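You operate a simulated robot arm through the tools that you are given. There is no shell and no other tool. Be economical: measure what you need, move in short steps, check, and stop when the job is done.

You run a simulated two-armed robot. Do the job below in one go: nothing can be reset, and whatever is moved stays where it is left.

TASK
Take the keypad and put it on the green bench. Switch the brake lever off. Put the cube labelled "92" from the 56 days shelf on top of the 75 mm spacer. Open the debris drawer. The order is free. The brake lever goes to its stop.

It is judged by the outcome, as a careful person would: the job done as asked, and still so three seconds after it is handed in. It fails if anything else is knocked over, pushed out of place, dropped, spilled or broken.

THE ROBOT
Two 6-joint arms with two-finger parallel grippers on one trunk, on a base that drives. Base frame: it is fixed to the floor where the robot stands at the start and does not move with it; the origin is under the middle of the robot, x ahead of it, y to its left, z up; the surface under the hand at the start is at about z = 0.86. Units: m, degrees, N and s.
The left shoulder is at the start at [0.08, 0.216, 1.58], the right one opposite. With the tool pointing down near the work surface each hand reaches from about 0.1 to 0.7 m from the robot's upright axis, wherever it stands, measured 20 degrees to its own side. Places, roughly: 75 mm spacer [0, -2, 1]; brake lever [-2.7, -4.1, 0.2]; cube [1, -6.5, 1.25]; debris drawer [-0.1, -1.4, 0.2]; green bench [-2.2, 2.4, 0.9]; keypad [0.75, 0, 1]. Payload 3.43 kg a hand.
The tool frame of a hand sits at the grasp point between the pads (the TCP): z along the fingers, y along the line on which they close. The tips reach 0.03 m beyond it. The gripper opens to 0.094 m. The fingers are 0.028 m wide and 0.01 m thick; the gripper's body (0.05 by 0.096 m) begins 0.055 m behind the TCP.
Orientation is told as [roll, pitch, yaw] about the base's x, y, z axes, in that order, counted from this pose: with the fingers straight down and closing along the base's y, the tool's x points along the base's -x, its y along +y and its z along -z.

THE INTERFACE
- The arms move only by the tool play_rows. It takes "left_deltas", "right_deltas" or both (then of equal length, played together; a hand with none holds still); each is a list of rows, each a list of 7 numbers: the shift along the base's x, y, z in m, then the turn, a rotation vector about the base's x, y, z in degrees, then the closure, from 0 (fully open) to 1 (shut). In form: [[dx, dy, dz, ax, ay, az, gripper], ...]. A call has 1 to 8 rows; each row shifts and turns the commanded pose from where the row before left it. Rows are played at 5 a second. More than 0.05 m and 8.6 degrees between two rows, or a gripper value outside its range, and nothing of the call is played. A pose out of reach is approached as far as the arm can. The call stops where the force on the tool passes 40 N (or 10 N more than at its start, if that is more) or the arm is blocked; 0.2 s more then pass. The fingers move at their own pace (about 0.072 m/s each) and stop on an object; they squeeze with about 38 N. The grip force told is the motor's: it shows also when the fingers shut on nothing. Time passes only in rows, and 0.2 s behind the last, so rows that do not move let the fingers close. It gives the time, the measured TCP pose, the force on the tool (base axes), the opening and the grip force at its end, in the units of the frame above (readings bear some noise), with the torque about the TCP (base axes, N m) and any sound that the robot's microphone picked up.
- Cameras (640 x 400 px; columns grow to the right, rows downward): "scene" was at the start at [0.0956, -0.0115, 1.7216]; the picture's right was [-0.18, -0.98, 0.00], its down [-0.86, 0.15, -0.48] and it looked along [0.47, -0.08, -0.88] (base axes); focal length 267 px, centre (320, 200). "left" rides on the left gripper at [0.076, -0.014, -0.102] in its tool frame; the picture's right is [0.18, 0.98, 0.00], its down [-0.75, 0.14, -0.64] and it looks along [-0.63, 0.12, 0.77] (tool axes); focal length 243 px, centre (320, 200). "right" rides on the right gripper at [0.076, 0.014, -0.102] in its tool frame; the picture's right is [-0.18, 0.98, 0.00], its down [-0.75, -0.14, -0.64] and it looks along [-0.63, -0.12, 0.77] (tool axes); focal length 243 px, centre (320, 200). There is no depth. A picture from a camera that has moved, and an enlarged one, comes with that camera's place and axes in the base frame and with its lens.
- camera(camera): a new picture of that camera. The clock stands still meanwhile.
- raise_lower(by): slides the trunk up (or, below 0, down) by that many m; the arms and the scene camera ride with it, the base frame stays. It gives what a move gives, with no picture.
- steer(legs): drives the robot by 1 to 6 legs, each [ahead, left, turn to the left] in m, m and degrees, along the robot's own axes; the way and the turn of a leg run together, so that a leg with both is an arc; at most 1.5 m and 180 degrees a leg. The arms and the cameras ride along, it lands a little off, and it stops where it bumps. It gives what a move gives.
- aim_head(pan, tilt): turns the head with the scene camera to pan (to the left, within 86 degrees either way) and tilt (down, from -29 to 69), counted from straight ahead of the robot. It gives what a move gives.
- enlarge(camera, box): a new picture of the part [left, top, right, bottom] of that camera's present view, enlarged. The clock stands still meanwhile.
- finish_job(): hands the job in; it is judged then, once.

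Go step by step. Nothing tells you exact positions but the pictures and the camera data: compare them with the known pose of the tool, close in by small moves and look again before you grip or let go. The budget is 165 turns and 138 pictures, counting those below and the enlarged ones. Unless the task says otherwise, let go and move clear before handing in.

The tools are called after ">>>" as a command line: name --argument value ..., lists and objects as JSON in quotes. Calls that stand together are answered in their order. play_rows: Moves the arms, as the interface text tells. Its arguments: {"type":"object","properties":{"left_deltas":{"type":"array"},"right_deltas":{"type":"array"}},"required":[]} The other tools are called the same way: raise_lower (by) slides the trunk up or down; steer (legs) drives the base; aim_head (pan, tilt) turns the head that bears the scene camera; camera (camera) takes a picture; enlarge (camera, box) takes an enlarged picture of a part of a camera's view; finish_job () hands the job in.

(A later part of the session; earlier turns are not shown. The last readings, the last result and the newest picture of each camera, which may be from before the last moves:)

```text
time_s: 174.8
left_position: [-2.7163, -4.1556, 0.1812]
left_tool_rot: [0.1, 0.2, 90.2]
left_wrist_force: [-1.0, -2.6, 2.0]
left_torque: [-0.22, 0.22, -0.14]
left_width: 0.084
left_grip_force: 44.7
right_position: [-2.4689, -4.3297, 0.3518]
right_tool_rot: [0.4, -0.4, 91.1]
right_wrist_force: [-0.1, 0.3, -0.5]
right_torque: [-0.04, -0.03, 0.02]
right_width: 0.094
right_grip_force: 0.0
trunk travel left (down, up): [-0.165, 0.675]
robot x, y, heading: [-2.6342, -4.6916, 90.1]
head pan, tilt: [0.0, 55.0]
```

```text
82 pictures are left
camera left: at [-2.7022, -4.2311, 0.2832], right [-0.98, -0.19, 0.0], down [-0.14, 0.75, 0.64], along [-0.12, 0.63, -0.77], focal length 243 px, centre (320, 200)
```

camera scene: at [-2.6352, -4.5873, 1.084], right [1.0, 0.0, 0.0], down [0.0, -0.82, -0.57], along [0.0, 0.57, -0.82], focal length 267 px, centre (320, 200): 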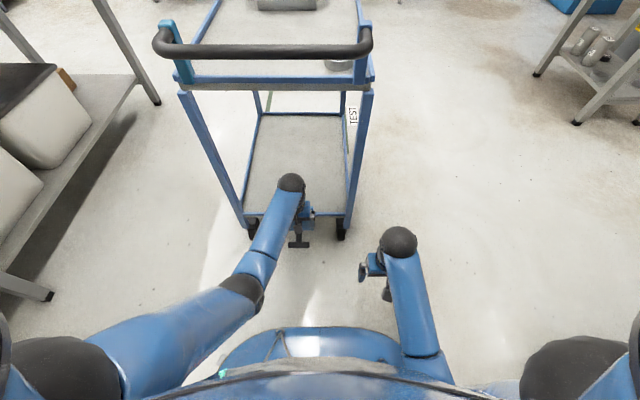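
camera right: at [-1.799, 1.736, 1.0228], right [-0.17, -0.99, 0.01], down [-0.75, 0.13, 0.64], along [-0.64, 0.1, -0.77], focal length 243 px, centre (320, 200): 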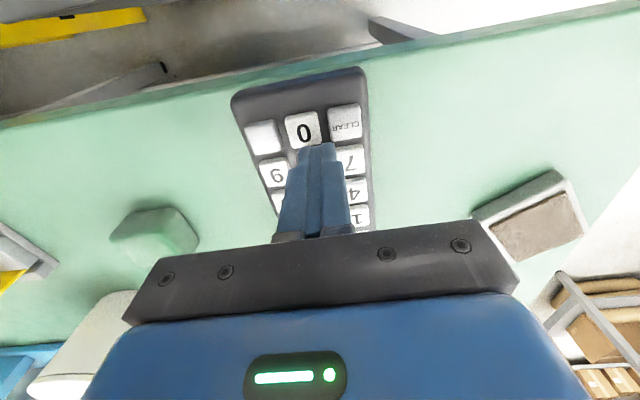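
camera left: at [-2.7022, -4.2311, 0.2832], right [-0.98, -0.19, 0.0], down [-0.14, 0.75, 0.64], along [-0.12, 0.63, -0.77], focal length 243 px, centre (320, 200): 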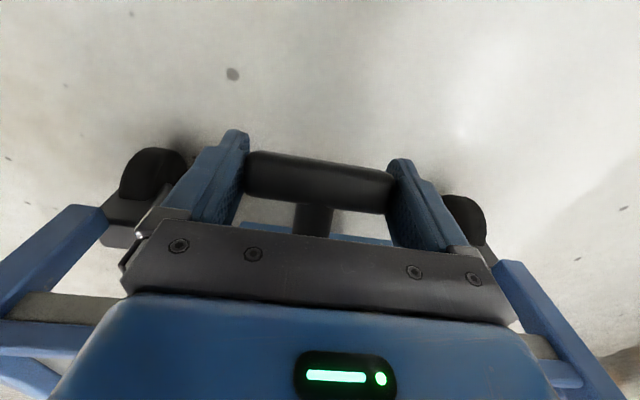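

Well gripped at the bar ends. I swing the lever up along its arc.

>>> play_rows --left_deltas '[[0, -0.0103, 0.0144, 0, 0, 0, 1], [0, -0.0068, 0.0145, 0, 0, 0, 1], [0, -0.0041, 0.0155, 0, 0, 0, 1], [0, -0.0014, 0.016, 0, 0, 0, 1], [0, 0.0014, 0.016, 0, 0, 0, 1], [0, 0, 0, 0, 0, 0, 1]]'

>>> camera --camera "left"

```text
time_s: 176.2
left_position: [-2.7171, -4.1792, 0.2551]
left_tool_rot: [0.2, 0.4, 90.3]
left_wrist_force: [-15.0, 11.3, -14.0]
left_torque: [-1.01, 0.06, -0.25]
left_width: 0.0796
left_grip_force: 45.4
right_position: [-2.4697, -4.3289, 0.3516]
right_tool_rot: [0.3, -0.3, 91.1]
right_wrist_force: [-0.2, 0.3, -0.3]
right_torque: [0.0, 0.04, -0.04]
right_width: 0.0942
right_grip_force: 0.0
trunk travel left (down, up): [-0.165, 0.675]
robot x, y, heading: [-2.6349, -4.6872, 90.1]
head pan, tilt: [0.0, 55.0]
```

```text
81 pictures are left
camera left: at [-2.7019, -4.2529, 0.3581], right [-0.98, -0.19, 0.0], down [-0.14, 0.76, 0.64], along [-0.12, 0.63, -0.77], focal length 243 px, centre (320, 200)
```

left: 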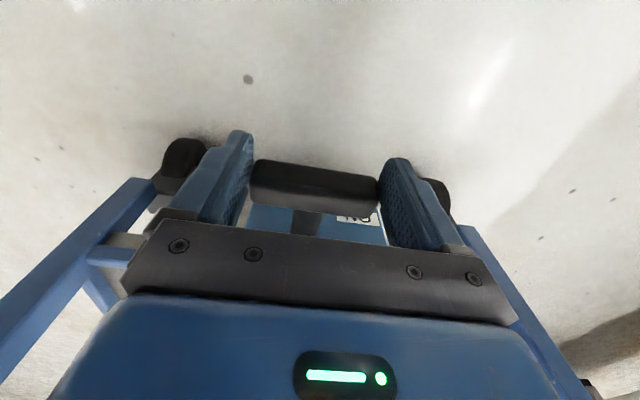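

The lever follows. I continue with a bit more inward.

>>> play_rows --left_deltas '[[0, 0.006, 0.0155, 0, 0, 0, 1], [0, 0.008, 0.0145, 0, 0, 0, 1], [0, 0.009, 0.013, 0, 0, 0, 1], [0, 0, 0, 0, 0, 0, 1]]'

>>> camera --camera "left"

>>> enlarge --camera "scene" --box '[220, 160, 380, 280]'

```text
time_s: 177.0
left_position: [-2.7158, -4.1622, 0.2889]
left_tool_rot: [0.2, 1.1, 90.1]
left_wrist_force: [2.1, 1.4, -21.2]
left_torque: [0.95, -0.16, 0.2]
left_width: 0.0799
left_grip_force: 44.7
right_position: [-2.4696, -4.3301, 0.3521]
right_tool_rot: [0.4, -0.2, 91.1]
right_wrist_force: [0.3, 0.2, -0.2]
right_torque: [-0.01, -0.03, 0.01]
right_width: 0.0944
right_grip_force: 0.2
trunk travel left (down, up): [-0.165, 0.675]
robot x, y, heading: [-2.6366, -4.6894, 90.4]
head pan, tilt: [0.0, 55.0]
stopped in row 3 (left hand): the force on the tool passed its limit at 64 N (the readings are from after the stop); the commanded pose is now the measured one
```

```text
80 pictures are left
camera left: at [-2.7015, -4.2362, 0.3919], right [-0.98, -0.19, 0.01], down [-0.14, 0.77, 0.63], along [-0.12, 0.62, -0.78], focal length 243 px, centre (320, 200)
```

left: 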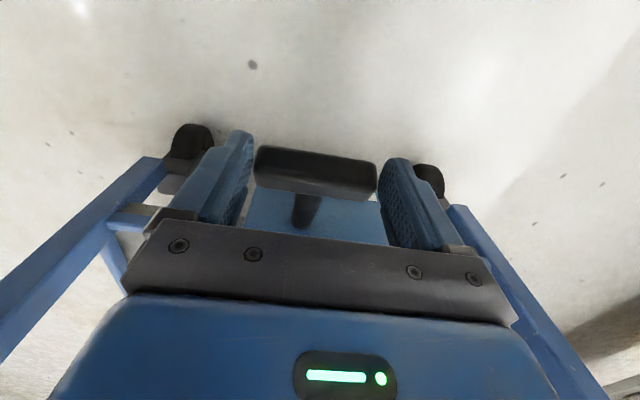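

```text
3.33 times, centred on (300, 220) of scene
camera zoom: at [-2.6352, -4.586, 1.0839], right [1.0, 0.0, 0.0], down [0.0, -0.82, -0.57], along [0.0, 0.57, -0.82], focal length 891 px, centre (387, 133)
```

zoom: 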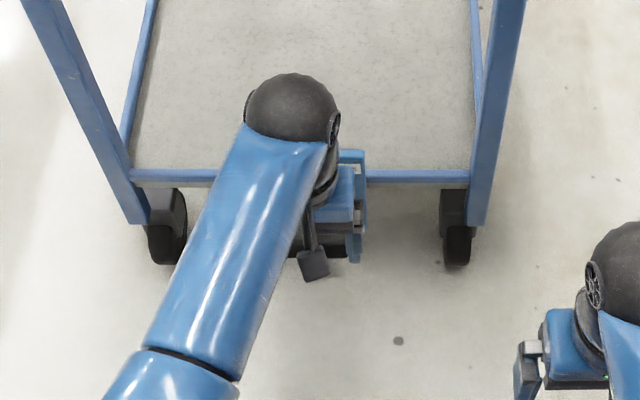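

Resistance came near the expected upper stop. I release, withdraw and check the lever.

>>> play_rows --left_deltas '[[0, 0, 0, 0, 0, 0, 0], [0, 0, 0, 0, 0, 0, 0], [0, -0.03, 0, 0, 0, 0, 0], [0, -0.04, 0, 0, 0, 0, 0], [0, -0.04, 0.01, 0, 0, 0, 0], [-0.04, -0.04, 0.0, 0, 0, 0, 0]]'

>>> enlarge --camera "scene" --box '[220, 160, 380, 280]'

>>> camera --camera "left"

```text
refused: row 6 steps farther than a row can; nothing moved
```

```text
3.33 times, centred on (300, 220) of scene
camera zoom: at [-2.6352, -4.586, 1.0839], right [1.0, 0.0, 0.0], down [0.0, -0.82, -0.57], along [0.0, 0.57, -0.82], focal length 891 px, centre (387, 133)
```

zoom: 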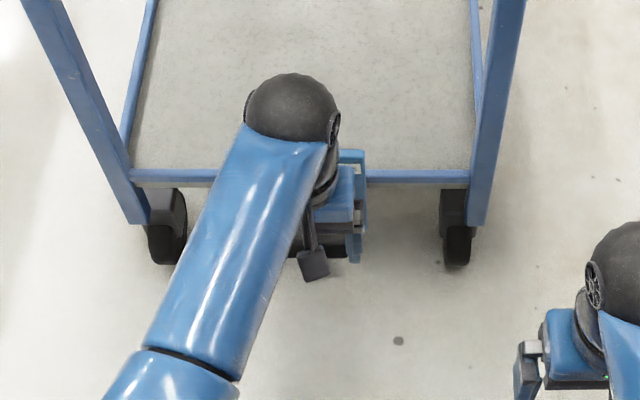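

```text
77 pictures are left
camera left: at [-2.7015, -4.2362, 0.3919], right [-0.98, -0.19, 0.01], down [-0.14, 0.77, 0.63], along [-0.12, 0.62, -0.78], focal length 243 px, centre (320, 200)
```

left: 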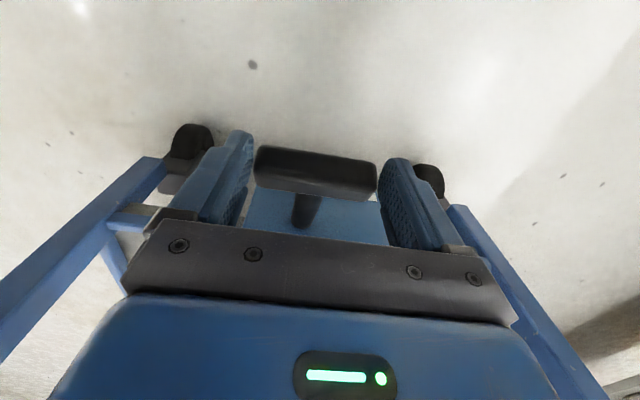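

>>> play_rows --left_deltas '[[0, 0, 0, 0, 0, 0, 0], [0, 0, 0, 0, 0, 0, 0], [0, -0.03, 0, 0, 0, 0, 0], [0, -0.04, 0, 0, 0, 0, 0], [0, -0.04, 0, 0, 0, 0, 0], [-0.03, -0.03, 0.0, 0, 0, 0, 0]]'

>>> enlarge --camera "scene" --box '[230, 160, 370, 270]'

```text
time_s: 178.4
left_position: [-2.7483, -4.3031, 0.2935]
left_tool_rot: [0.2, 0.6, 90.2]
left_wrist_force: [-0.3, 0.2, 0.0]
left_torque: [0.0, 0.02, -0.03]
left_width: 0.094
left_grip_force: 0.2
right_position: [-2.4683, -4.3312, 0.3508]
right_tool_rot: [0.4, -0.4, 91.1]
right_wrist_force: [-0.4, 0.7, 0.0]
right_torque: [0.02, 0.02, 0.0]
right_width: 0.0943
right_grip_force: 0.1
trunk travel left (down, up): [-0.165, 0.675]
robot x, y, heading: [-2.6339, -4.6875, 90.3]
head pan, tilt: [0.0, 55.0]
```

```text
3.64 times, centred on (300, 215) of scene
camera zoom: at [-2.6356, -4.5884, 1.0841], right [1.0, 0.0, 0.0], down [0.0, -0.82, -0.57], along [0.0, 0.57, -0.82], focal length 972 px, centre (393, 146)
```

zoom: 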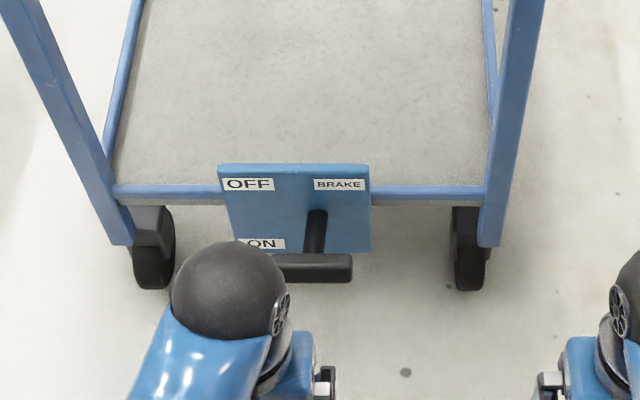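

The lever is up, around 30–35° above level. To be sure it is at its stop, I regrip and press further up.

>>> play_rows --left_deltas '[[0.032, 0.03, 0, 0, 0, 0, 0], [0, 0.04, 0, 0, 0, 0, 0], [0, 0.04, 0, 0, 0, 0, 0], [0, 0.027, -0.003, 0, 0, 0, 0], [0, 0, 0, 0, 0, 0, 1], [0, 0, 0, 0, 0, 0, 1]]'

>>> play_rows --left_deltas '[[0, 0.003, 0.005, 0, 0, 0, 1], [0, 0.003, 0.005, 0, 0, 0, 1]]'

>>> play_rows --left_deltas '[[0, 0.003, 0.005, 0, 0, 0, 1]]'

>>> camera --camera "left"

```text
time_s: 179.8
left_position: [-2.7149, -4.1629, 0.2889]
left_tool_rot: [0.4, 0.8, 90.4]
left_wrist_force: [-19.9, 2.4, -0.1]
left_torque: [0.15, 0.64, 0.07]
left_width: 0.0796
left_grip_force: 45.1
right_position: [-2.4704, -4.3295, 0.3508]
right_tool_rot: [0.3, -0.3, 91.2]
right_wrist_force: [0.0, -0.8, -0.7]
right_torque: [0.02, 0.02, -0.01]
right_width: 0.0941
right_grip_force: 0.1
trunk travel left (down, up): [-0.165, 0.675]
robot x, y, heading: [-2.6336, -4.6884, 90.4]
head pan, tilt: [0.0, 55.0]
```

```text
time_s: 180.4
left_position: [-2.7157, -4.1645, 0.2907]
left_tool_rot: [0.6, 1.7, 90.3]
left_wrist_force: [1.1, 1.8, -18.9]
left_torque: [0.84, -0.52, 0.11]
left_width: 0.0797
left_grip_force: 45.1
right_position: [-2.4692, -4.3296, 0.3504]
right_tool_rot: [0.4, -0.4, 91.1]
right_wrist_force: [-0.1, -0.1, -0.1]
right_torque: [0.03, -0.03, 0.04]
right_width: 0.0938
right_grip_force: 0.0
trunk travel left (down, up): [-0.165, 0.675]
robot x, y, heading: [-2.6359, -4.6889, 90.1]
head pan, tilt: [0.0, 55.0]
stopped in row 2 (left hand): the force on the tool passed its limit at 42 N (the readings are from after the stop); the commanded pose is now the measured one
```

```text
time_s: 180.8
left_position: [-2.7165, -4.1634, 0.2924]
left_tool_rot: [0.6, 2.1, 90.2]
left_wrist_force: [2.3, -5.8, -35.5]
left_torque: [-0.62, -0.42, -0.39]
left_width: 0.0799
left_grip_force: 45.0
right_position: [-2.4696, -4.33, 0.3502]
right_tool_rot: [0.3, -0.1, 91.3]
right_wrist_force: [0.7, 0.4, -0.6]
right_torque: [0.01, 0.02, 0.03]
right_width: 0.0939
right_grip_force: 0.1
trunk travel left (down, up): [-0.165, 0.675]
robot x, y, heading: [-2.6389, -4.693, 90.2]
head pan, tilt: [0.0, 55.0]
```

```text
75 pictures are left
camera left: at [-2.7007, -4.2341, 0.3978], right [-0.98, -0.19, 0.02], down [-0.14, 0.78, 0.62], along [-0.13, 0.6, -0.79], focal length 243 px, centre (320, 200)
```

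left: 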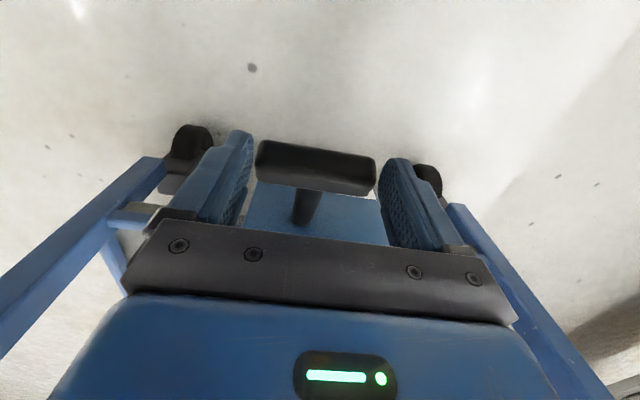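

The lever is against its stop (force climbs, no motion). I release, withdraw, and raise the trunk.

>>> play_rows --left_deltas '[[0, 0, -0.003, 0, 0, 0, 0], [0, 0, 0, 0, 0, 0, 0], [0, -0.03, 0, 0, 0, 0, 0], [0, -0.045, 0, 0, 0, 0, 0], [0, -0.045, 0, 0, 0, 0, 0], [-0.02, -0.04, 0.0, 0, 0, 0, 0]]'

>>> steer --legs '[[-0.25, 0, 0]]'

>>> enlarge --camera "scene" --box '[240, 130, 380, 240]'

>>> raise_lower --by 0.4

>>> raise_lower --by 0.22

>>> aim_head --pan -86 --tilt 25

>>> camera --camera "scene"

```text
time_s: 182.2
left_position: [-2.7345, -4.3183, 0.2968]
left_tool_rot: [0.6, 1.3, 90.5]
left_wrist_force: [0.3, -0.5, -1.0]
left_torque: [0.0, 0.01, 0.02]
left_width: 0.0943
left_grip_force: 0.2
right_position: [-2.4697, -4.3314, 0.3521]
right_tool_rot: [0.4, -0.4, 91.1]
right_wrist_force: [-0.4, -0.6, 0.2]
right_torque: [0.01, -0.02, -0.02]
right_width: 0.0941
right_grip_force: 0.0
trunk travel left (down, up): [-0.165, 0.675]
robot x, y, heading: [-2.6348, -4.6898, 90.3]
head pan, tilt: [0.0, 55.0]
```

```text
time_s: 184.1
left_position: [-2.7329, -4.5683, 0.2975]
left_tool_rot: [0.6, 1.3, 90.4]
left_wrist_force: [0.0, 0.3, -0.5]
left_torque: [-0.03, 0.0, 0.0]
left_width: 0.0938
left_grip_force: 0.0
right_position: [-2.4683, -4.5799, 0.3511]
right_tool_rot: [0.4, -0.4, 91.2]
right_wrist_force: [0.6, -0.1, 0.7]
right_torque: [0.0, 0.01, 0.01]
right_width: 0.0939
right_grip_force: 0.1
trunk travel left (down, up): [-0.165, 0.675]
robot x, y, heading: [-2.6367, -4.9382, 90.4]
head pan, tilt: [0.0, 55.0]
```

```text
3.64 times, centred on (310, 185) of scene
camera zoom: at [-2.6345, -4.8379, 1.0841], right [1.0, 0.0, 0.0], down [0.0, -0.82, -0.57], along [0.0, 0.57, -0.82], focal length 972 px, centre (356, 254)
```

zoom: 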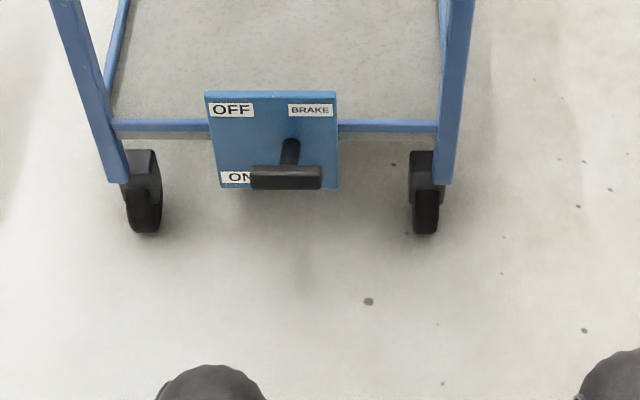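

```text
time_s: 187.9
left_position: [-2.7332, -4.5682, 0.6979]
left_tool_rot: [0.5, 1.2, 90.4]
left_wrist_force: [0.1, -0.2, -0.7]
left_torque: [-0.01, 0.0, 0.02]
left_width: 0.0939
left_grip_force: 0.0
right_position: [-2.4679, -4.5794, 0.7508]
right_tool_rot: [0.4, -0.4, 91.2]
right_wrist_force: [-0.1, -0.5, 0.3]
right_torque: [-0.01, -0.02, 0.01]
right_width: 0.0942
right_grip_force: 0.1
trunk travel left (down, up): [-0.565, 0.275]
robot x, y, heading: [-2.6378, -4.9385, 90.3]
head pan, tilt: [0.0, 55.0]
```

```text
time_s: 190.2
left_position: [-2.7326, -4.5667, 0.9174]
left_tool_rot: [0.6, 1.3, 90.4]
left_wrist_force: [0.2, -0.4, 0.6]
left_torque: [-0.02, 0.02, 0.01]
left_width: 0.0939
left_grip_force: 0.0
right_position: [-2.4681, -4.5789, 0.9716]
right_tool_rot: [0.5, -0.5, 91.1]
right_wrist_force: [0.6, 0.2, 0.6]
right_torque: [0.0, 0.01, 0.03]
right_width: 0.0942
right_grip_force: 0.1
trunk travel left (down, up): [-0.785, 0.055]
robot x, y, heading: [-2.6383, -4.9394, 90.0]
head pan, tilt: [0.0, 55.0]
```

```text
time_s: 191.8
left_position: [-2.7334, -4.5675, 0.9174]
left_tool_rot: [0.6, 1.3, 90.5]
left_wrist_force: [0.9, 0.0, -0.2]
left_torque: [-0.01, 0.02, -0.01]
left_width: 0.094
left_grip_force: 0.0
right_position: [-2.4679, -4.58, 0.9719]
right_tool_rot: [0.3, -0.4, 91.1]
right_wrist_force: [0.1, 1.0, -0.2]
right_torque: [0.02, -0.01, 0.0]
right_width: 0.0941
right_grip_force: 0.1
trunk travel left (down, up): [-0.785, 0.055]
robot x, y, heading: [-2.6378, -4.9438, 90.4]
head pan, tilt: [-85.9, 25.0]
```

```text
73 pictures are left
camera scene: at [-2.5423, -4.9023, 1.748], right [0.08, -1.0, 0.0], down [-0.42, -0.03, -0.91], along [0.9, 0.07, -0.42], focal length 267 px, centre (320, 200)
```

scene: 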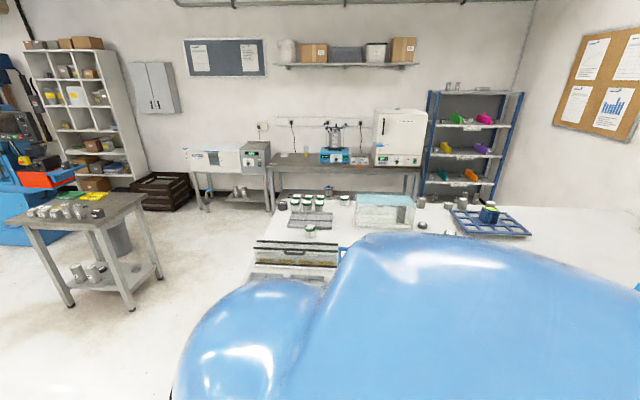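

Brake is OFF at its stop. Next, the cube's rack in the far corner (blue rack near (1,-6.5)). I retrace my path out past the trolley, facing south, then turn east.

>>> enlarge --camera "scene" --box '[420, 70, 540, 215]'

>>> steer --legs '[[0.05, 0, 0], [0, 0, 180], [-0.5, 0.33, 0], [-0.6, 0.2, 0], [0, 0, 90]]'

>>> aim_head --pan 0 --tilt 30

>>> camera --camera "scene"

```text
2.76 times, centred on (480, 142) of scene
camera zoom: at [-2.5423, -4.9023, 1.748], right [0.08, -1.0, 0.0], down [-0.42, -0.03, -0.91], along [0.9, 0.07, -0.42], focal length 737 px, centre (-121, 359)
```

zoom: 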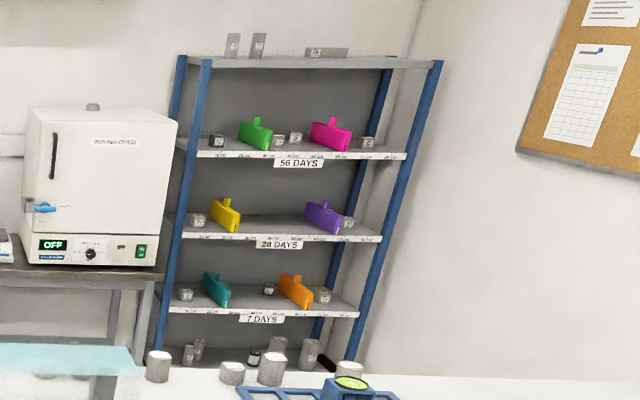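

```text
time_s: 210.0
left_position: [-1.6965, -3.7209, 0.9167]
left_tool_rot: [0.7, 1.3, -1.7]
left_wrist_force: [0.0, -0.3, 0.8]
left_torque: [0.04, 0.02, -0.01]
left_width: 0.094
left_grip_force: 0.0
right_position: [-1.7186, -3.9845, 0.9718]
right_tool_rot: [0.4, -0.5, -0.8]
right_wrist_force: [0.3, -0.5, -0.6]
right_torque: [0.02, -0.03, 0.01]
right_width: 0.094
right_grip_force: 0.0
trunk travel left (down, up): [-0.785, 0.055]
robot x, y, heading: [-2.072, -3.8061, -1.9]
head pan, tilt: [-85.9, 25.0]
```

```text
time_s: 211.6
left_position: [-1.6975, -3.7199, 0.9166]
left_tool_rot: [0.5, 1.3, -1.6]
left_wrist_force: [-1.4, -0.3, 0.6]
left_torque: [0.01, 0.0, 0.02]
left_width: 0.0942
left_grip_force: 0.1
right_position: [-1.7194, -3.9844, 0.9725]
right_tool_rot: [0.5, -0.5, -0.9]
right_wrist_force: [0.1, 0.1, 0.4]
right_torque: [-0.01, 0.0, -0.05]
right_width: 0.0938
right_grip_force: 0.0
trunk travel left (down, up): [-0.785, 0.055]
robot x, y, heading: [-2.0743, -3.807, -1.7]
head pan, tilt: [0.0, 30.0]
```

```text
71 pictures are left
camera scene: at [-1.9511, -3.8087, 1.7401], right [-0.03, -1.0, 0.0], down [-0.5, 0.02, -0.87], along [0.87, -0.03, -0.5], focal length 267 px, centre (320, 200)
```

scene: 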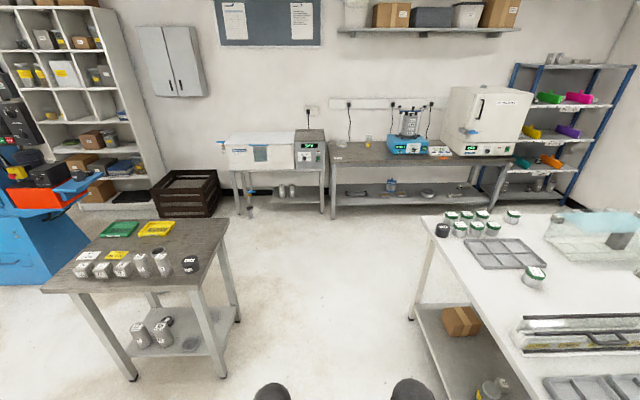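

The 56 DAYS shelf is the upper tier of the blue rack (z≈1.18). I drive east, then south down the aisle, then face the rack.

>>> steer --legs '[[1.0, 0, 1.8], [0.97, 0, 0], [0, 0, -90], [1.3, 0, 0], [1.3, 0, 0]]'

>>> aim_head --pan 60 --tilt 20

>>> camera --camera "scene"

```text
time_s: 237.6
left_position: [-0.034, -6.787, 0.9169]
left_tool_rot: [0.6, 1.3, -91.2]
left_wrist_force: [-0.3, 0.0, 0.4]
left_torque: [-0.03, 0.0, 0.0]
left_width: 0.0939
left_grip_force: 0.1
right_position: [-0.2988, -6.7691, 0.9709]
right_tool_rot: [0.5, -0.5, -90.3]
right_wrist_force: [0.0, -0.7, -0.3]
right_torque: [-0.01, -0.01, 0.01]
right_width: 0.0939
right_grip_force: 0.1
trunk travel left (down, up): [-0.785, 0.055]
robot x, y, heading: [-0.1243, -6.4122, -91.3]
head pan, tilt: [0.0, 30.0]
```

```text
time_s: 238.9
left_position: [-0.0343, -6.787, 0.9182]
left_tool_rot: [0.6, 1.3, -91.3]
left_wrist_force: [-0.4, 0.9, -0.7]
left_torque: [-0.02, -0.01, 0.0]
left_width: 0.0941
left_grip_force: 0.1
right_position: [-0.2992, -6.7686, 0.9717]
right_tool_rot: [0.4, -0.4, -90.4]
right_wrist_force: [-0.4, 0.4, 0.3]
right_torque: [-0.01, 0.0, -0.01]
right_width: 0.0941
right_grip_force: 0.1
trunk travel left (down, up): [-0.785, 0.055]
robot x, y, heading: [-0.1245, -6.409, -91.3]
head pan, tilt: [60.0, 20.0]
```

```text
70 pictures are left
camera scene: at [-0.0427, -6.4921, 1.7561], right [-0.52, -0.85, 0.0], down [-0.29, 0.18, -0.94], along [0.8, -0.49, -0.34], focal length 267 px, centre (320, 200)
```

scene: 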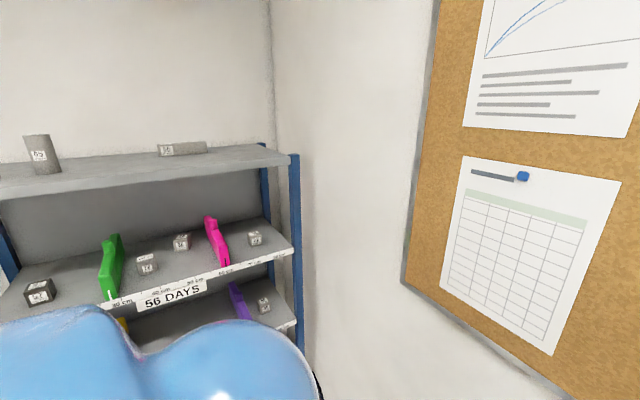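

I turn to face the rack and look closely.

>>> steer --legs '[[0, 0, 91]]'

>>> aim_head --pan 0 --tilt 25

>>> camera --camera "scene"

```text
time_s: 243.2
left_position: [0.2504, -6.3222, 0.9171]
left_tool_rot: [0.7, 1.3, -0.7]
left_wrist_force: [0.0, 0.6, 0.7]
left_torque: [-0.01, 0.0, -0.03]
left_width: 0.094
left_grip_force: 0.0
right_position: [0.2351, -6.5878, 0.9713]
right_tool_rot: [0.5, -0.3, 0.2]
right_wrist_force: [-0.2, 0.3, 0.7]
right_torque: [-0.03, -0.05, -0.04]
right_width: 0.0937
right_grip_force: 0.1
trunk travel left (down, up): [-0.785, 0.055]
robot x, y, heading: [-0.1245, -6.4134, -0.7]
head pan, tilt: [60.0, 20.0]
```

```text
time_s: 244.5
left_position: [0.2503, -6.3227, 0.9169]
left_tool_rot: [0.6, 1.3, -0.7]
left_wrist_force: [-0.6, -0.2, 0.0]
left_torque: [-0.01, -0.01, -0.02]
left_width: 0.0939
left_grip_force: 0.0
right_position: [0.2339, -6.5875, 0.9706]
right_tool_rot: [0.4, -0.3, 0.1]
right_wrist_force: [-0.4, 0.1, 0.4]
right_torque: [0.0, 0.01, 0.01]
right_width: 0.0943
right_grip_force: 0.0
trunk travel left (down, up): [-0.785, 0.055]
robot x, y, heading: [-0.1236, -6.4115, -1.0]
head pan, tilt: [0.0, 25.0]
```

```text
69 pictures are left
camera scene: at [0.0008, -6.4155, 1.7481], right [-0.01, -1.0, 0.0], down [-0.42, 0.01, -0.91], along [0.91, -0.01, -0.42], focal length 267 px, centre (320, 200)
```

scene: 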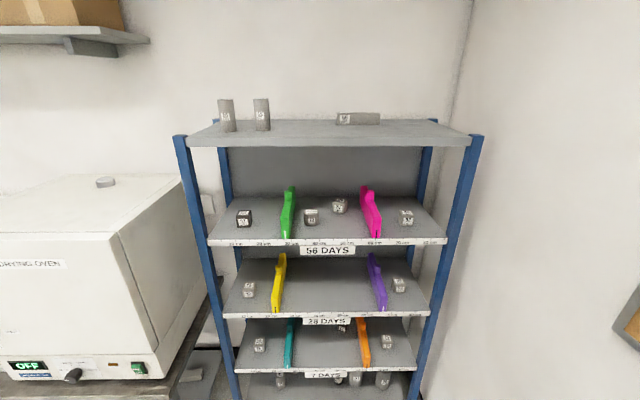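

>>> enlarge --camera "scene" --box '[200, 180, 450, 260]'

>>> enlarge --camera "scene" --box '[290, 185, 360, 235]'

```text
2.56 times, centred on (325, 220) of scene
camera zoom: at [0.0008, -6.4155, 1.7481], right [-0.01, -1.0, 0.0], down [-0.42, 0.01, -0.91], along [0.91, -0.01, -0.42], focal length 684 px, centre (307, 149)
```

zoom: 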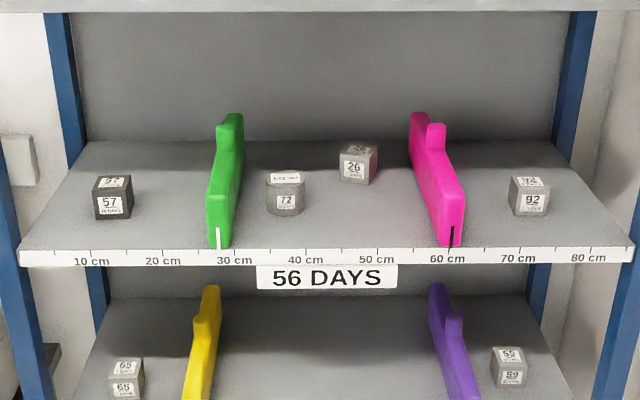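

```text
8.00 times, centred on (325, 210) of scene
camera zoom: at [0.0008, -6.4155, 1.7481], right [-0.01, -1.0, 0.0], down [-0.42, 0.01, -0.91], along [0.91, -0.01, -0.42], focal length 2138 px, centre (280, 120)
```

zoom: 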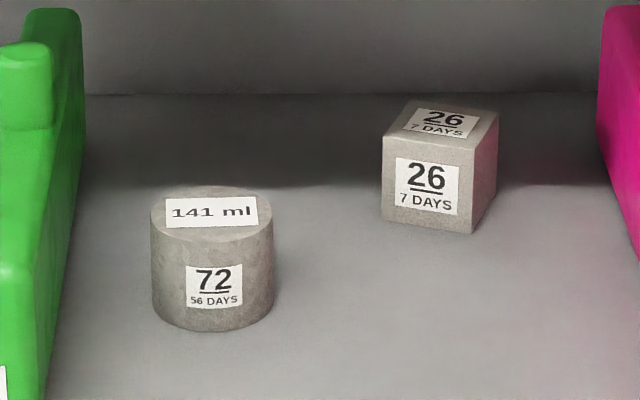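

The cube "92" is on the right of the 56 DAYS shelf at about (0.93, -6.765, 1.245), shelf surface z≈1.22. I tilt the right hand 45° forward to reach beneath the tier above, and raise it.

>>> enlarge --camera "scene" --box '[365, 190, 445, 245]'

>>> play_rows --right_deltas '[[0.02, 0, 0.03, 0, -7.5, 0, 0], [0.02, 0, 0.04, 0, -7.5, 0, 0], [0.02, 0, 0.04, 0, -7.5, 0, 0], [0.02, 0, 0.04, 0, -7.5, 0, 0], [0.02, 0, 0.04, 0, -7.5, 0, 0], [0.02, 0, 0.04, 0, -7.5, 0, 0], [0, 0, 0.04, 0, 0, 0, 0]]'

```text
7.27 times, centred on (405, 218) of scene
camera zoom: at [0.0008, -6.4155, 1.7481], right [-0.01, -1.0, 0.0], down [-0.42, 0.01, -0.91], along [0.91, -0.01, -0.42], focal length 1943 px, centre (-298, 73)
```

zoom: 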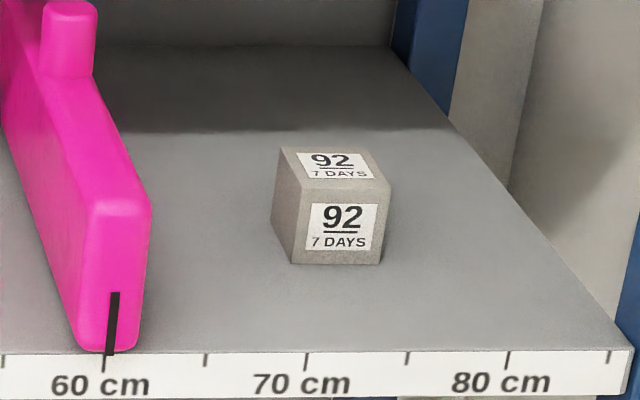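

```text
time_s: 246.1
left_position: [0.2516, -6.3234, 0.9161]
left_tool_rot: [0.4, 1.4, -0.6]
left_wrist_force: [-0.1, -0.3, 0.3]
left_torque: [0.01, 0.0, -0.03]
left_width: 0.094
left_grip_force: 0.0
right_position: [0.358, -6.5874, 1.2412]
right_tool_rot: [0.3, -45.5, 0.1]
right_wrist_force: [-0.3, -0.2, 0.1]
right_torque: [0.02, -0.01, -0.03]
right_width: 0.094
right_grip_force: 0.0
trunk travel left (down, up): [-0.785, 0.055]
robot x, y, heading: [-0.1268, -6.4145, -0.7]
head pan, tilt: [0.0, 25.0]
```

Cube 92 confirmed, about 48 mm, centre ≈(0.929,-6.766,1.24). I move the robot right and ahead toward the rack.

>>> steer --legs '[[0, -0.12, 0.7], [0.36, 0, 0]]'

>>> play_rows --right_deltas '[[0, -0.015, 0.03, 0, 0, 0, 0], [0, -0.015, 0.03, 0, 0, 0, 0], [0, -0.015, 0, 0, 0, 0, 0], [0, 0, 0, 0, 0, 0, 0]]'

>>> camera --camera "right"

>>> camera --camera "scene"

```text
time_s: 249.2
left_position: [0.6064, -6.4381, 0.9174]
left_tool_rot: [0.5, 1.2, 0.1]
left_wrist_force: [-0.2, 0.0, 0.5]
left_torque: [0.01, -0.01, 0.01]
left_width: 0.0939
left_grip_force: 0.1
right_position: [0.7168, -6.7016, 1.2412]
right_tool_rot: [0.4, -45.5, 0.9]
right_wrist_force: [-0.2, -0.2, -0.2]
right_torque: [0.01, 0.0, 0.01]
right_width: 0.0941
right_grip_force: 0.1
trunk travel left (down, up): [-0.785, 0.055]
robot x, y, heading: [0.2344, -6.5312, -0.1]
head pan, tilt: [0.0, 25.0]
```

```text
time_s: 250.2
left_position: [0.6096, -6.439, 0.9169]
left_tool_rot: [0.7, 1.3, 0.1]
left_wrist_force: [-0.2, -0.1, 0.1]
left_torque: [-0.01, 0.03, 0.02]
left_width: 0.0943
left_grip_force: 0.1
right_position: [0.7391, -6.7393, 1.2588]
right_tool_rot: [0.3, -45.4, 0.8]
right_wrist_force: [0.1, -0.4, 0.3]
right_torque: [0.03, -0.02, 0.0]
right_width: 0.0939
right_grip_force: 0.2
right hand out of reach, approached as far as the arm can: row 1, 2
trunk travel left (down, up): [-0.785, 0.055]
robot x, y, heading: [0.2391, -6.5344, 0.1]
head pan, tilt: [0.0, 25.0]
```

```text
65 pictures are left
camera right: at [0.6101, -6.7274, 1.2756], right [0.11, 0.98, 0.13], down [0.07, -0.14, 0.99], along [0.99, -0.1, -0.09], focal length 243 px, centre (320, 200)
```

right: 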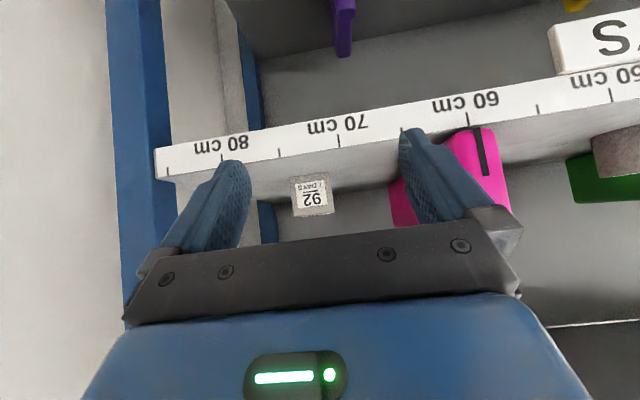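

```text
64 pictures are left
camera scene: at [0.3608, -6.5345, 1.748], right [0.0, -1.0, 0.0], down [-0.42, 0.0, -0.91], along [0.91, 0.0, -0.42], focal length 267 px, centre (320, 200)
```

scene: 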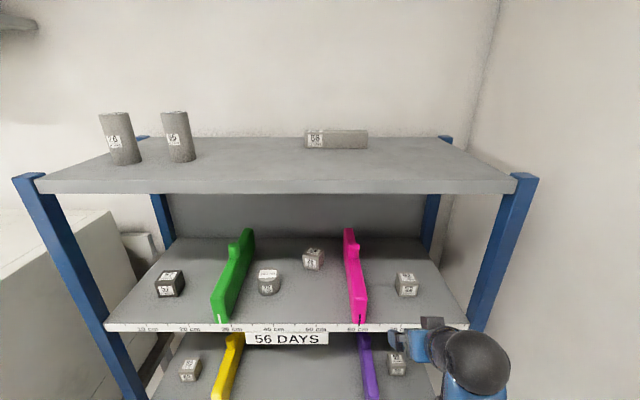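

Cube localised consistently at (0.927, -6.766). I advance at z≈1.259 so the fingers straddle it, stopping to check.

>>> play_rows --right_deltas '[[0, -0.027, 0, 0, 0, 0, 0], [0.04, 0, 0, 0, 0, 0, 0], [0.04, 0, 0, 0, 0, 0, 0], [0.04, 0, 0, 0, 0, 0, 0], [0.02, 0, 0, 0, 0, 0, 0], [0, 0, 0, 0, 0, 0, 0]]'

>>> camera --camera "right"

>>> enlarge --camera "scene" --box '[320, 170, 560, 370]'

```text
time_s: 251.6
left_position: [0.608, -6.4388, 0.9163]
left_tool_rot: [0.5, 1.4, 0.2]
left_wrist_force: [-0.8, -0.2, 0.7]
left_torque: [-0.02, 0.0, -0.01]
left_width: 0.0939
left_grip_force: 0.1
right_position: [0.8781, -6.767, 1.2592]
right_tool_rot: [0.3, -45.3, 1.0]
right_wrist_force: [0.3, 0.7, 0.0]
right_torque: [0.01, -0.03, 0.02]
right_width: 0.0941
right_grip_force: 0.1
trunk travel left (down, up): [-0.785, 0.055]
robot x, y, heading: [0.2329, -6.5332, -0.0]
head pan, tilt: [0.0, 25.0]
```

```text
63 pictures are left
camera right: at [0.7497, -6.7548, 1.2759], right [0.11, 0.98, 0.13], down [0.08, -0.14, 0.99], along [0.99, -0.1, -0.09], focal length 243 px, centre (320, 200)
```

right: 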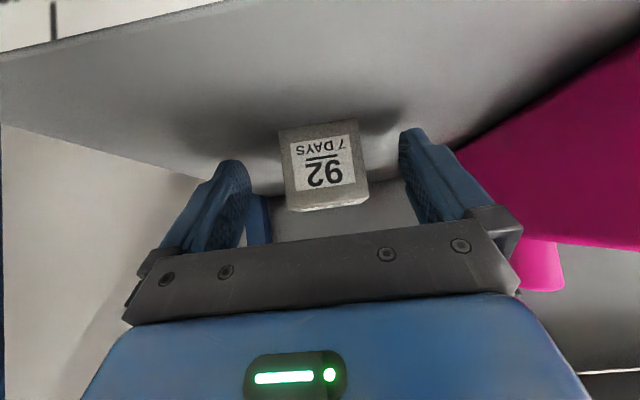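

```text
2.00 times, centred on (440, 270) of scene
camera zoom: at [0.3601, -6.5342, 1.748], right [0.0, -1.0, 0.0], down [-0.42, 0.0, -0.91], along [0.91, 0.0, -0.42], focal length 534 px, centre (80, 60)
```

zoom: 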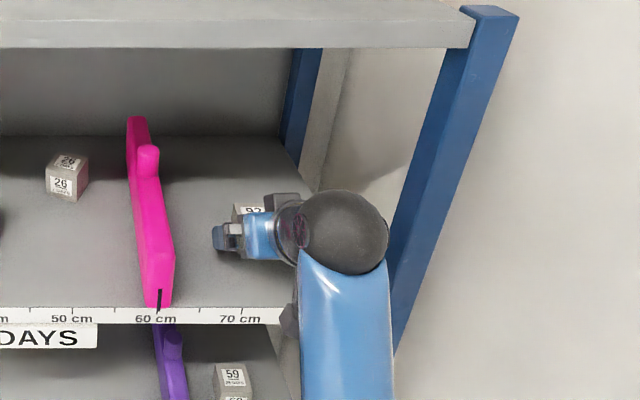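

Centred. I advance the last bit and grip.

>>> play_rows --right_deltas '[[0.024, 0, -0.002, 0, 0, 0, 0], [0.022, 0, -0.003, 0, 0, 0, 0], [0, 0, 0, 0, 0, 0, 1], [0, 0, 0, 0, 0, 0, 1], [0, 0, 0, 0, 0, 0, 1]]'

>>> camera --camera "right"

```text
time_s: 252.8
left_position: [0.6086, -6.4385, 0.9168]
left_tool_rot: [0.6, 1.3, 0.1]
left_wrist_force: [0.2, 0.3, 0.5]
left_torque: [0.01, -0.01, 0.03]
left_width: 0.0939
left_grip_force: 0.0
right_position: [0.9249, -6.7676, 1.2548]
right_tool_rot: [0.3, -45.2, 1.0]
right_wrist_force: [0.0, 0.7, 0.0]
right_torque: [-0.07, 0.08, 0.0]
right_width: 0.0513
right_grip_force: 38.4
trunk travel left (down, up): [-0.785, 0.055]
robot x, y, heading: [0.2342, -6.5364, -0.1]
head pan, tilt: [0.0, 25.0]
```

```text
61 pictures are left
camera right: at [0.7958, -6.7546, 1.2721], right [0.11, 0.98, 0.13], down [0.08, -0.14, 0.99], along [0.99, -0.1, -0.09], focal length 243 px, centre (320, 200)
```

right: 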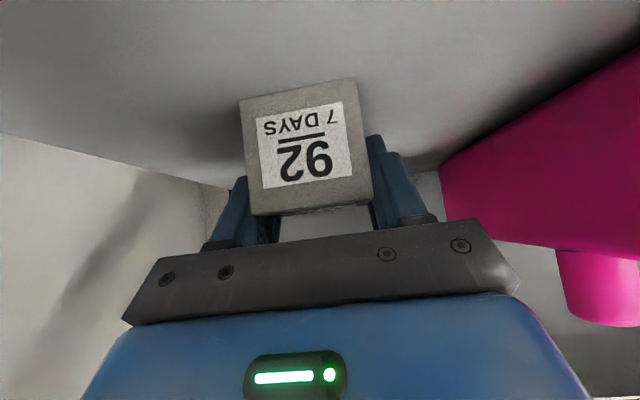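

Gripped (50 mm). I lift with the trunk and back straight out.

>>> raise_lower --by 0.04

>>> play_rows --right_deltas '[[-0.03, 0, 0, 0, 0, 0, 1], [-0.04, 0, 0, 0, 0, 0, 1], [-0.04, 0, 0, 0, 0, 0, 1], [-0.04, 0, 0, 0, 0, 0, 1], [-0.04, 0, 0, 0, 0, 0, 1]]'

>>> steer --legs '[[-0.4, 0.1, 0]]'

>>> camera --camera "right"

>>> camera --camera "scene"

```text
time_s: 253.7
left_position: [0.6077, -6.4374, 0.9563]
left_tool_rot: [0.6, 1.3, 0.1]
left_wrist_force: [0.3, 0.1, 0.4]
left_torque: [0.02, -0.01, -0.02]
left_width: 0.0941
left_grip_force: 0.0
right_position: [0.9244, -6.7669, 1.2946]
right_tool_rot: [0.3, -45.3, 0.9]
right_wrist_force: [0.2, 0.0, -2.4]
right_torque: [-0.01, -0.02, -0.03]
right_width: 0.0512
right_grip_force: 38.1
trunk travel left (down, up): [-0.825, 0.015]
robot x, y, heading: [0.2355, -6.5344, 0.1]
head pan, tilt: [0.0, 25.0]
```

```text
time_s: 254.9
left_position: [0.6077, -6.4393, 0.9586]
left_tool_rot: [0.5, 1.2, 0.1]
left_wrist_force: [-0.5, 0.6, 0.5]
left_torque: [-0.02, -0.03, 0.04]
left_width: 0.0942
left_grip_force: 0.1
right_position: [0.7336, -6.7659, 1.2955]
right_tool_rot: [0.3, -45.4, 0.9]
right_wrist_force: [-1.0, 0.6, -2.6]
right_torque: [0.0, -0.05, 0.01]
right_width: 0.0512
right_grip_force: 37.7
trunk travel left (down, up): [-0.825, 0.015]
robot x, y, heading: [0.2374, -6.536, -0.1]
head pan, tilt: [0.0, 25.0]
```

```text
time_s: 257.4
left_position: [0.2146, -6.3415, 0.9569]
left_tool_rot: [0.6, 1.4, -0.2]
left_wrist_force: [-0.2, -0.2, 0.4]
left_torque: [-0.07, 0.02, 0.01]
left_width: 0.0939
left_grip_force: 0.0
right_position: [0.3419, -6.6682, 1.293]
right_tool_rot: [0.4, -45.2, 0.7]
right_wrist_force: [-0.1, -0.4, -2.2]
right_torque: [-0.01, -0.03, 0.03]
right_width: 0.0512
right_grip_force: 37.9
trunk travel left (down, up): [-0.825, 0.015]
robot x, y, heading: [-0.1598, -6.4371, -0.4]
head pan, tilt: [0.0, 25.0]
```

```text
60 pictures are left
camera right: at [0.2119, -6.6567, 1.3106], right [0.11, 0.98, 0.13], down [0.08, -0.14, 0.99], along [0.99, -0.1, -0.09], focal length 243 px, centre (320, 200)
```

right: 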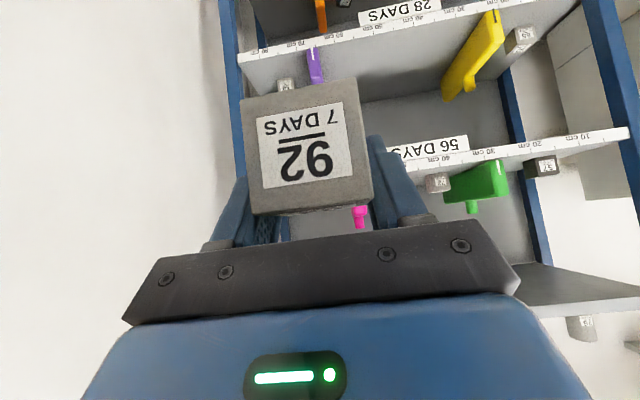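

```text
59 pictures are left
camera scene: at [-0.0327, -6.4372, 1.7876], right [0.0, -1.0, 0.0], down [-0.43, 0.0, -0.91], along [0.91, 0.0, -0.43], focal length 267 px, centre (320, 200)
```

scene: 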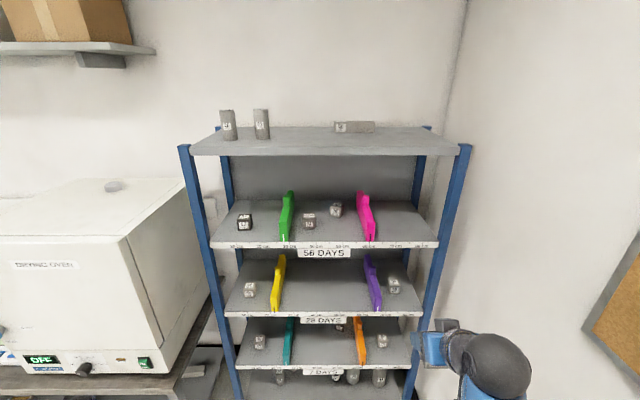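

Cube held, shelf otherwise undisturbed. I turn north and drive up the aisle to view the blue machine.

>>> steer --legs '[[0, 0, 90], [1.3, 0, 0], [1.1, 0, 0]]'

>>> aim_head --pan 0 --tilt 25

>>> camera --camera "scene"

```text
time_s: 273.0
left_position: [-0.2644, -3.6644, 0.9572]
left_tool_rot: [0.6, 1.3, 90.6]
left_wrist_force: [-1.0, 0.4, -0.4]
left_torque: [0.0, -0.01, 0.01]
left_width: 0.0939
left_grip_force: 0.0
right_position: [0.0629, -3.538, 1.2957]
right_tool_rot: [0.3, -45.3, 91.3]
right_wrist_force: [-0.3, 0.0, -2.6]
right_torque: [0.05, -0.02, 0.01]
right_width: 0.0512
right_grip_force: 37.5
trunk travel left (down, up): [-0.825, 0.015]
robot x, y, heading: [-0.1628, -4.0387, 90.2]
head pan, tilt: [0.0, 25.0]
```

```text
time_s: 273.6
left_position: [-0.2629, -3.6639, 0.9575]
left_tool_rot: [0.6, 1.2, 90.5]
left_wrist_force: [0.6, 0.2, 0.1]
left_torque: [0.02, 0.0, 0.02]
left_width: 0.0938
left_grip_force: 0.1
right_position: [0.0622, -3.5376, 1.2946]
right_tool_rot: [0.3, -45.3, 91.3]
right_wrist_force: [0.2, -0.6, -2.3]
right_torque: [0.04, -0.01, -0.02]
right_width: 0.0511
right_grip_force: 37.8
trunk travel left (down, up): [-0.825, 0.015]
robot x, y, heading: [-0.1624, -4.0367, 90.4]
head pan, tilt: [0.0, 25.0]
```

```text
58 pictures are left
camera scene: at [-0.164, -3.9145, 1.7881], right [1.0, 0.01, 0.0], down [0.0, -0.42, -0.91], along [-0.01, 0.91, -0.42], focal length 267 px, centre (320, 200)
```

scene: 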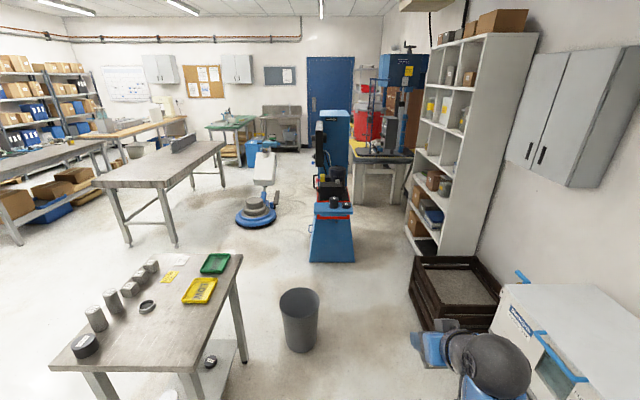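

>>> enlarge --camera "scene" --box '[270, 90, 400, 280]'

>>> enlarge --camera "scene" --box '[40, 230, 260, 390]'

```text
2.11 times, centred on (335, 185) of scene
camera zoom: at [-0.164, -3.9145, 1.7881], right [1.0, 0.01, 0.0], down [0.0, -0.42, -0.91], along [-0.01, 0.91, -0.42], focal length 562 px, centre (288, 232)
```

zoom: 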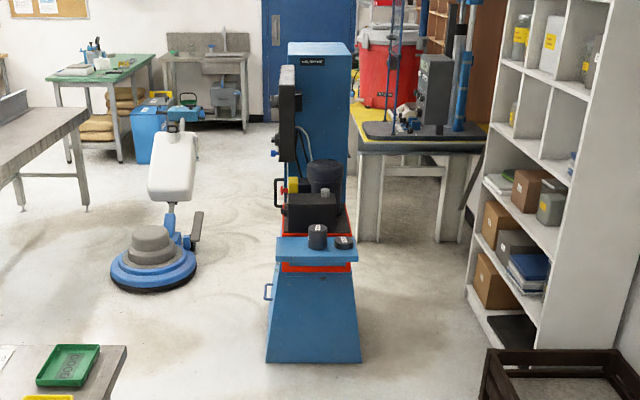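

```text
2.50 times, centred on (150, 310) of scene
camera zoom: at [-0.164, -3.9145, 1.7881], right [1.0, 0.01, 0.0], down [0.0, -0.42, -0.91], along [-0.01, 0.91, -0.42], focal length 668 px, centre (745, -75)
```

zoom: 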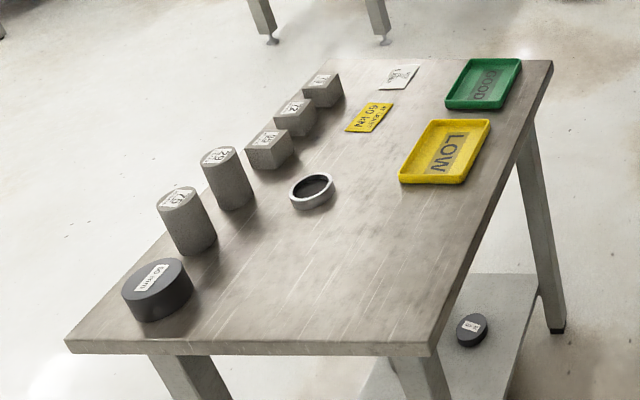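

The two black spacers lie on the blue side shelf of the testing machine, about (-0.09,-2.25,1). I'll come at it from the west: round the small table.

>>> steer --legs '[[0, 0, 90], [0.5, -0.2, 0], [1.0, 0, 0], [0, 0, -90], [1.5, 0, 0]]'

>>> aim_head --pan -60 --tilt 30

>>> camera --camera "scene"

```text
time_s: 296.1
left_position: [-1.7966, -2.0015, 0.9577]
left_tool_rot: [0.6, 1.3, 91.4]
left_wrist_force: [-0.8, -0.4, -0.6]
left_torque: [-0.03, -0.02, -0.02]
left_width: 0.094
left_grip_force: 0.0
right_position: [-1.4745, -1.867, 1.2952]
right_tool_rot: [0.3, -45.4, 92.2]
right_wrist_force: [0.3, 0.3, -2.3]
right_torque: [0.03, -0.02, 0.01]
right_width: 0.0512
right_grip_force: 38.3
trunk travel left (down, up): [-0.825, 0.015]
robot x, y, heading: [-1.6921, -2.3721, 91.2]
head pan, tilt: [0.0, 25.0]
```

```text
time_s: 297.4
left_position: [-1.7969, -2.0009, 0.9569]
left_tool_rot: [0.6, 1.3, 91.5]
left_wrist_force: [1.2, 0.5, 0.5]
left_torque: [0.0, -0.01, 0.02]
left_width: 0.0939
left_grip_force: 0.0
right_position: [-1.473, -1.8679, 1.2945]
right_tool_rot: [0.4, -45.2, 92.3]
right_wrist_force: [0.1, 0.1, -1.7]
right_torque: [0.04, 0.03, -0.03]
right_width: 0.0511
right_grip_force: 37.5
trunk travel left (down, up): [-0.825, 0.015]
robot x, y, heading: [-1.6899, -2.374, 91.4]
head pan, tilt: [-60.0, 30.0]
```

```text
55 pictures are left
camera scene: at [-1.6153, -2.2941, 1.7801], right [0.52, -0.85, 0.0], down [-0.43, -0.26, -0.87], along [0.74, 0.45, -0.5], focal length 267 px, centre (320, 200)
```

scene: 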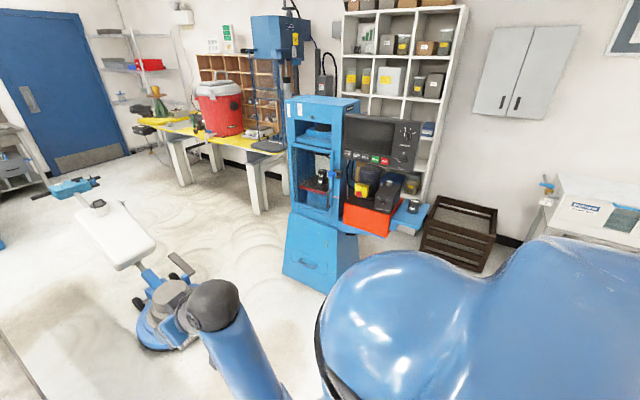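

>>> enlarge --camera "scene" --box '[260, 80, 450, 310]'

>>> enlarge --camera "scene" --box '[370, 170, 450, 240]'

```text
1.74 times, centred on (355, 195) of scene
camera zoom: at [-1.6153, -2.2941, 1.7801], right [0.52, -0.85, 0.0], down [-0.43, -0.26, -0.87], along [0.74, 0.45, -0.5], focal length 465 px, centre (259, 209)
```

zoom: 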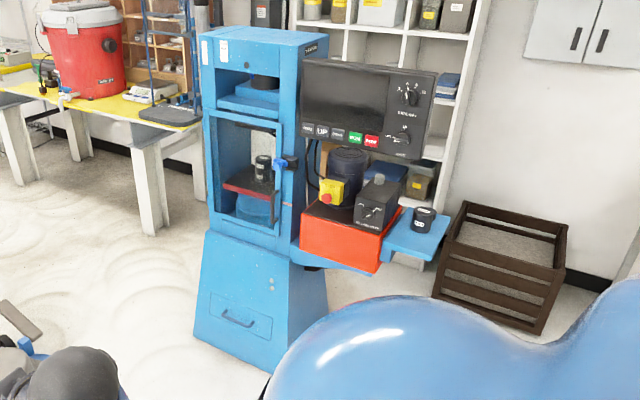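

```text
5.71 times, centred on (410, 205) of scene
camera zoom: at [-1.6153, -2.2941, 1.7801], right [0.52, -0.85, 0.0], down [-0.43, -0.26, -0.87], along [0.74, 0.45, -0.5], focal length 1527 px, centre (-194, 171)
```

zoom: 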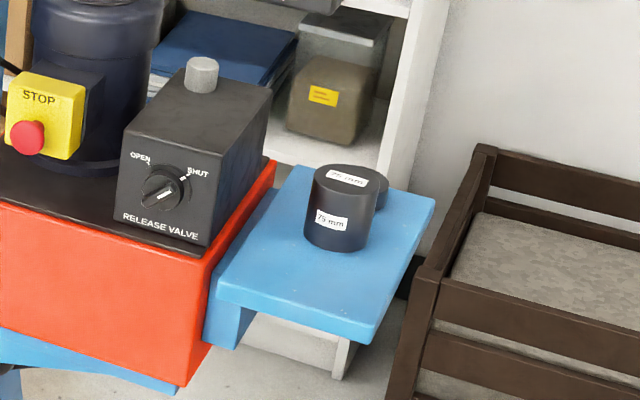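

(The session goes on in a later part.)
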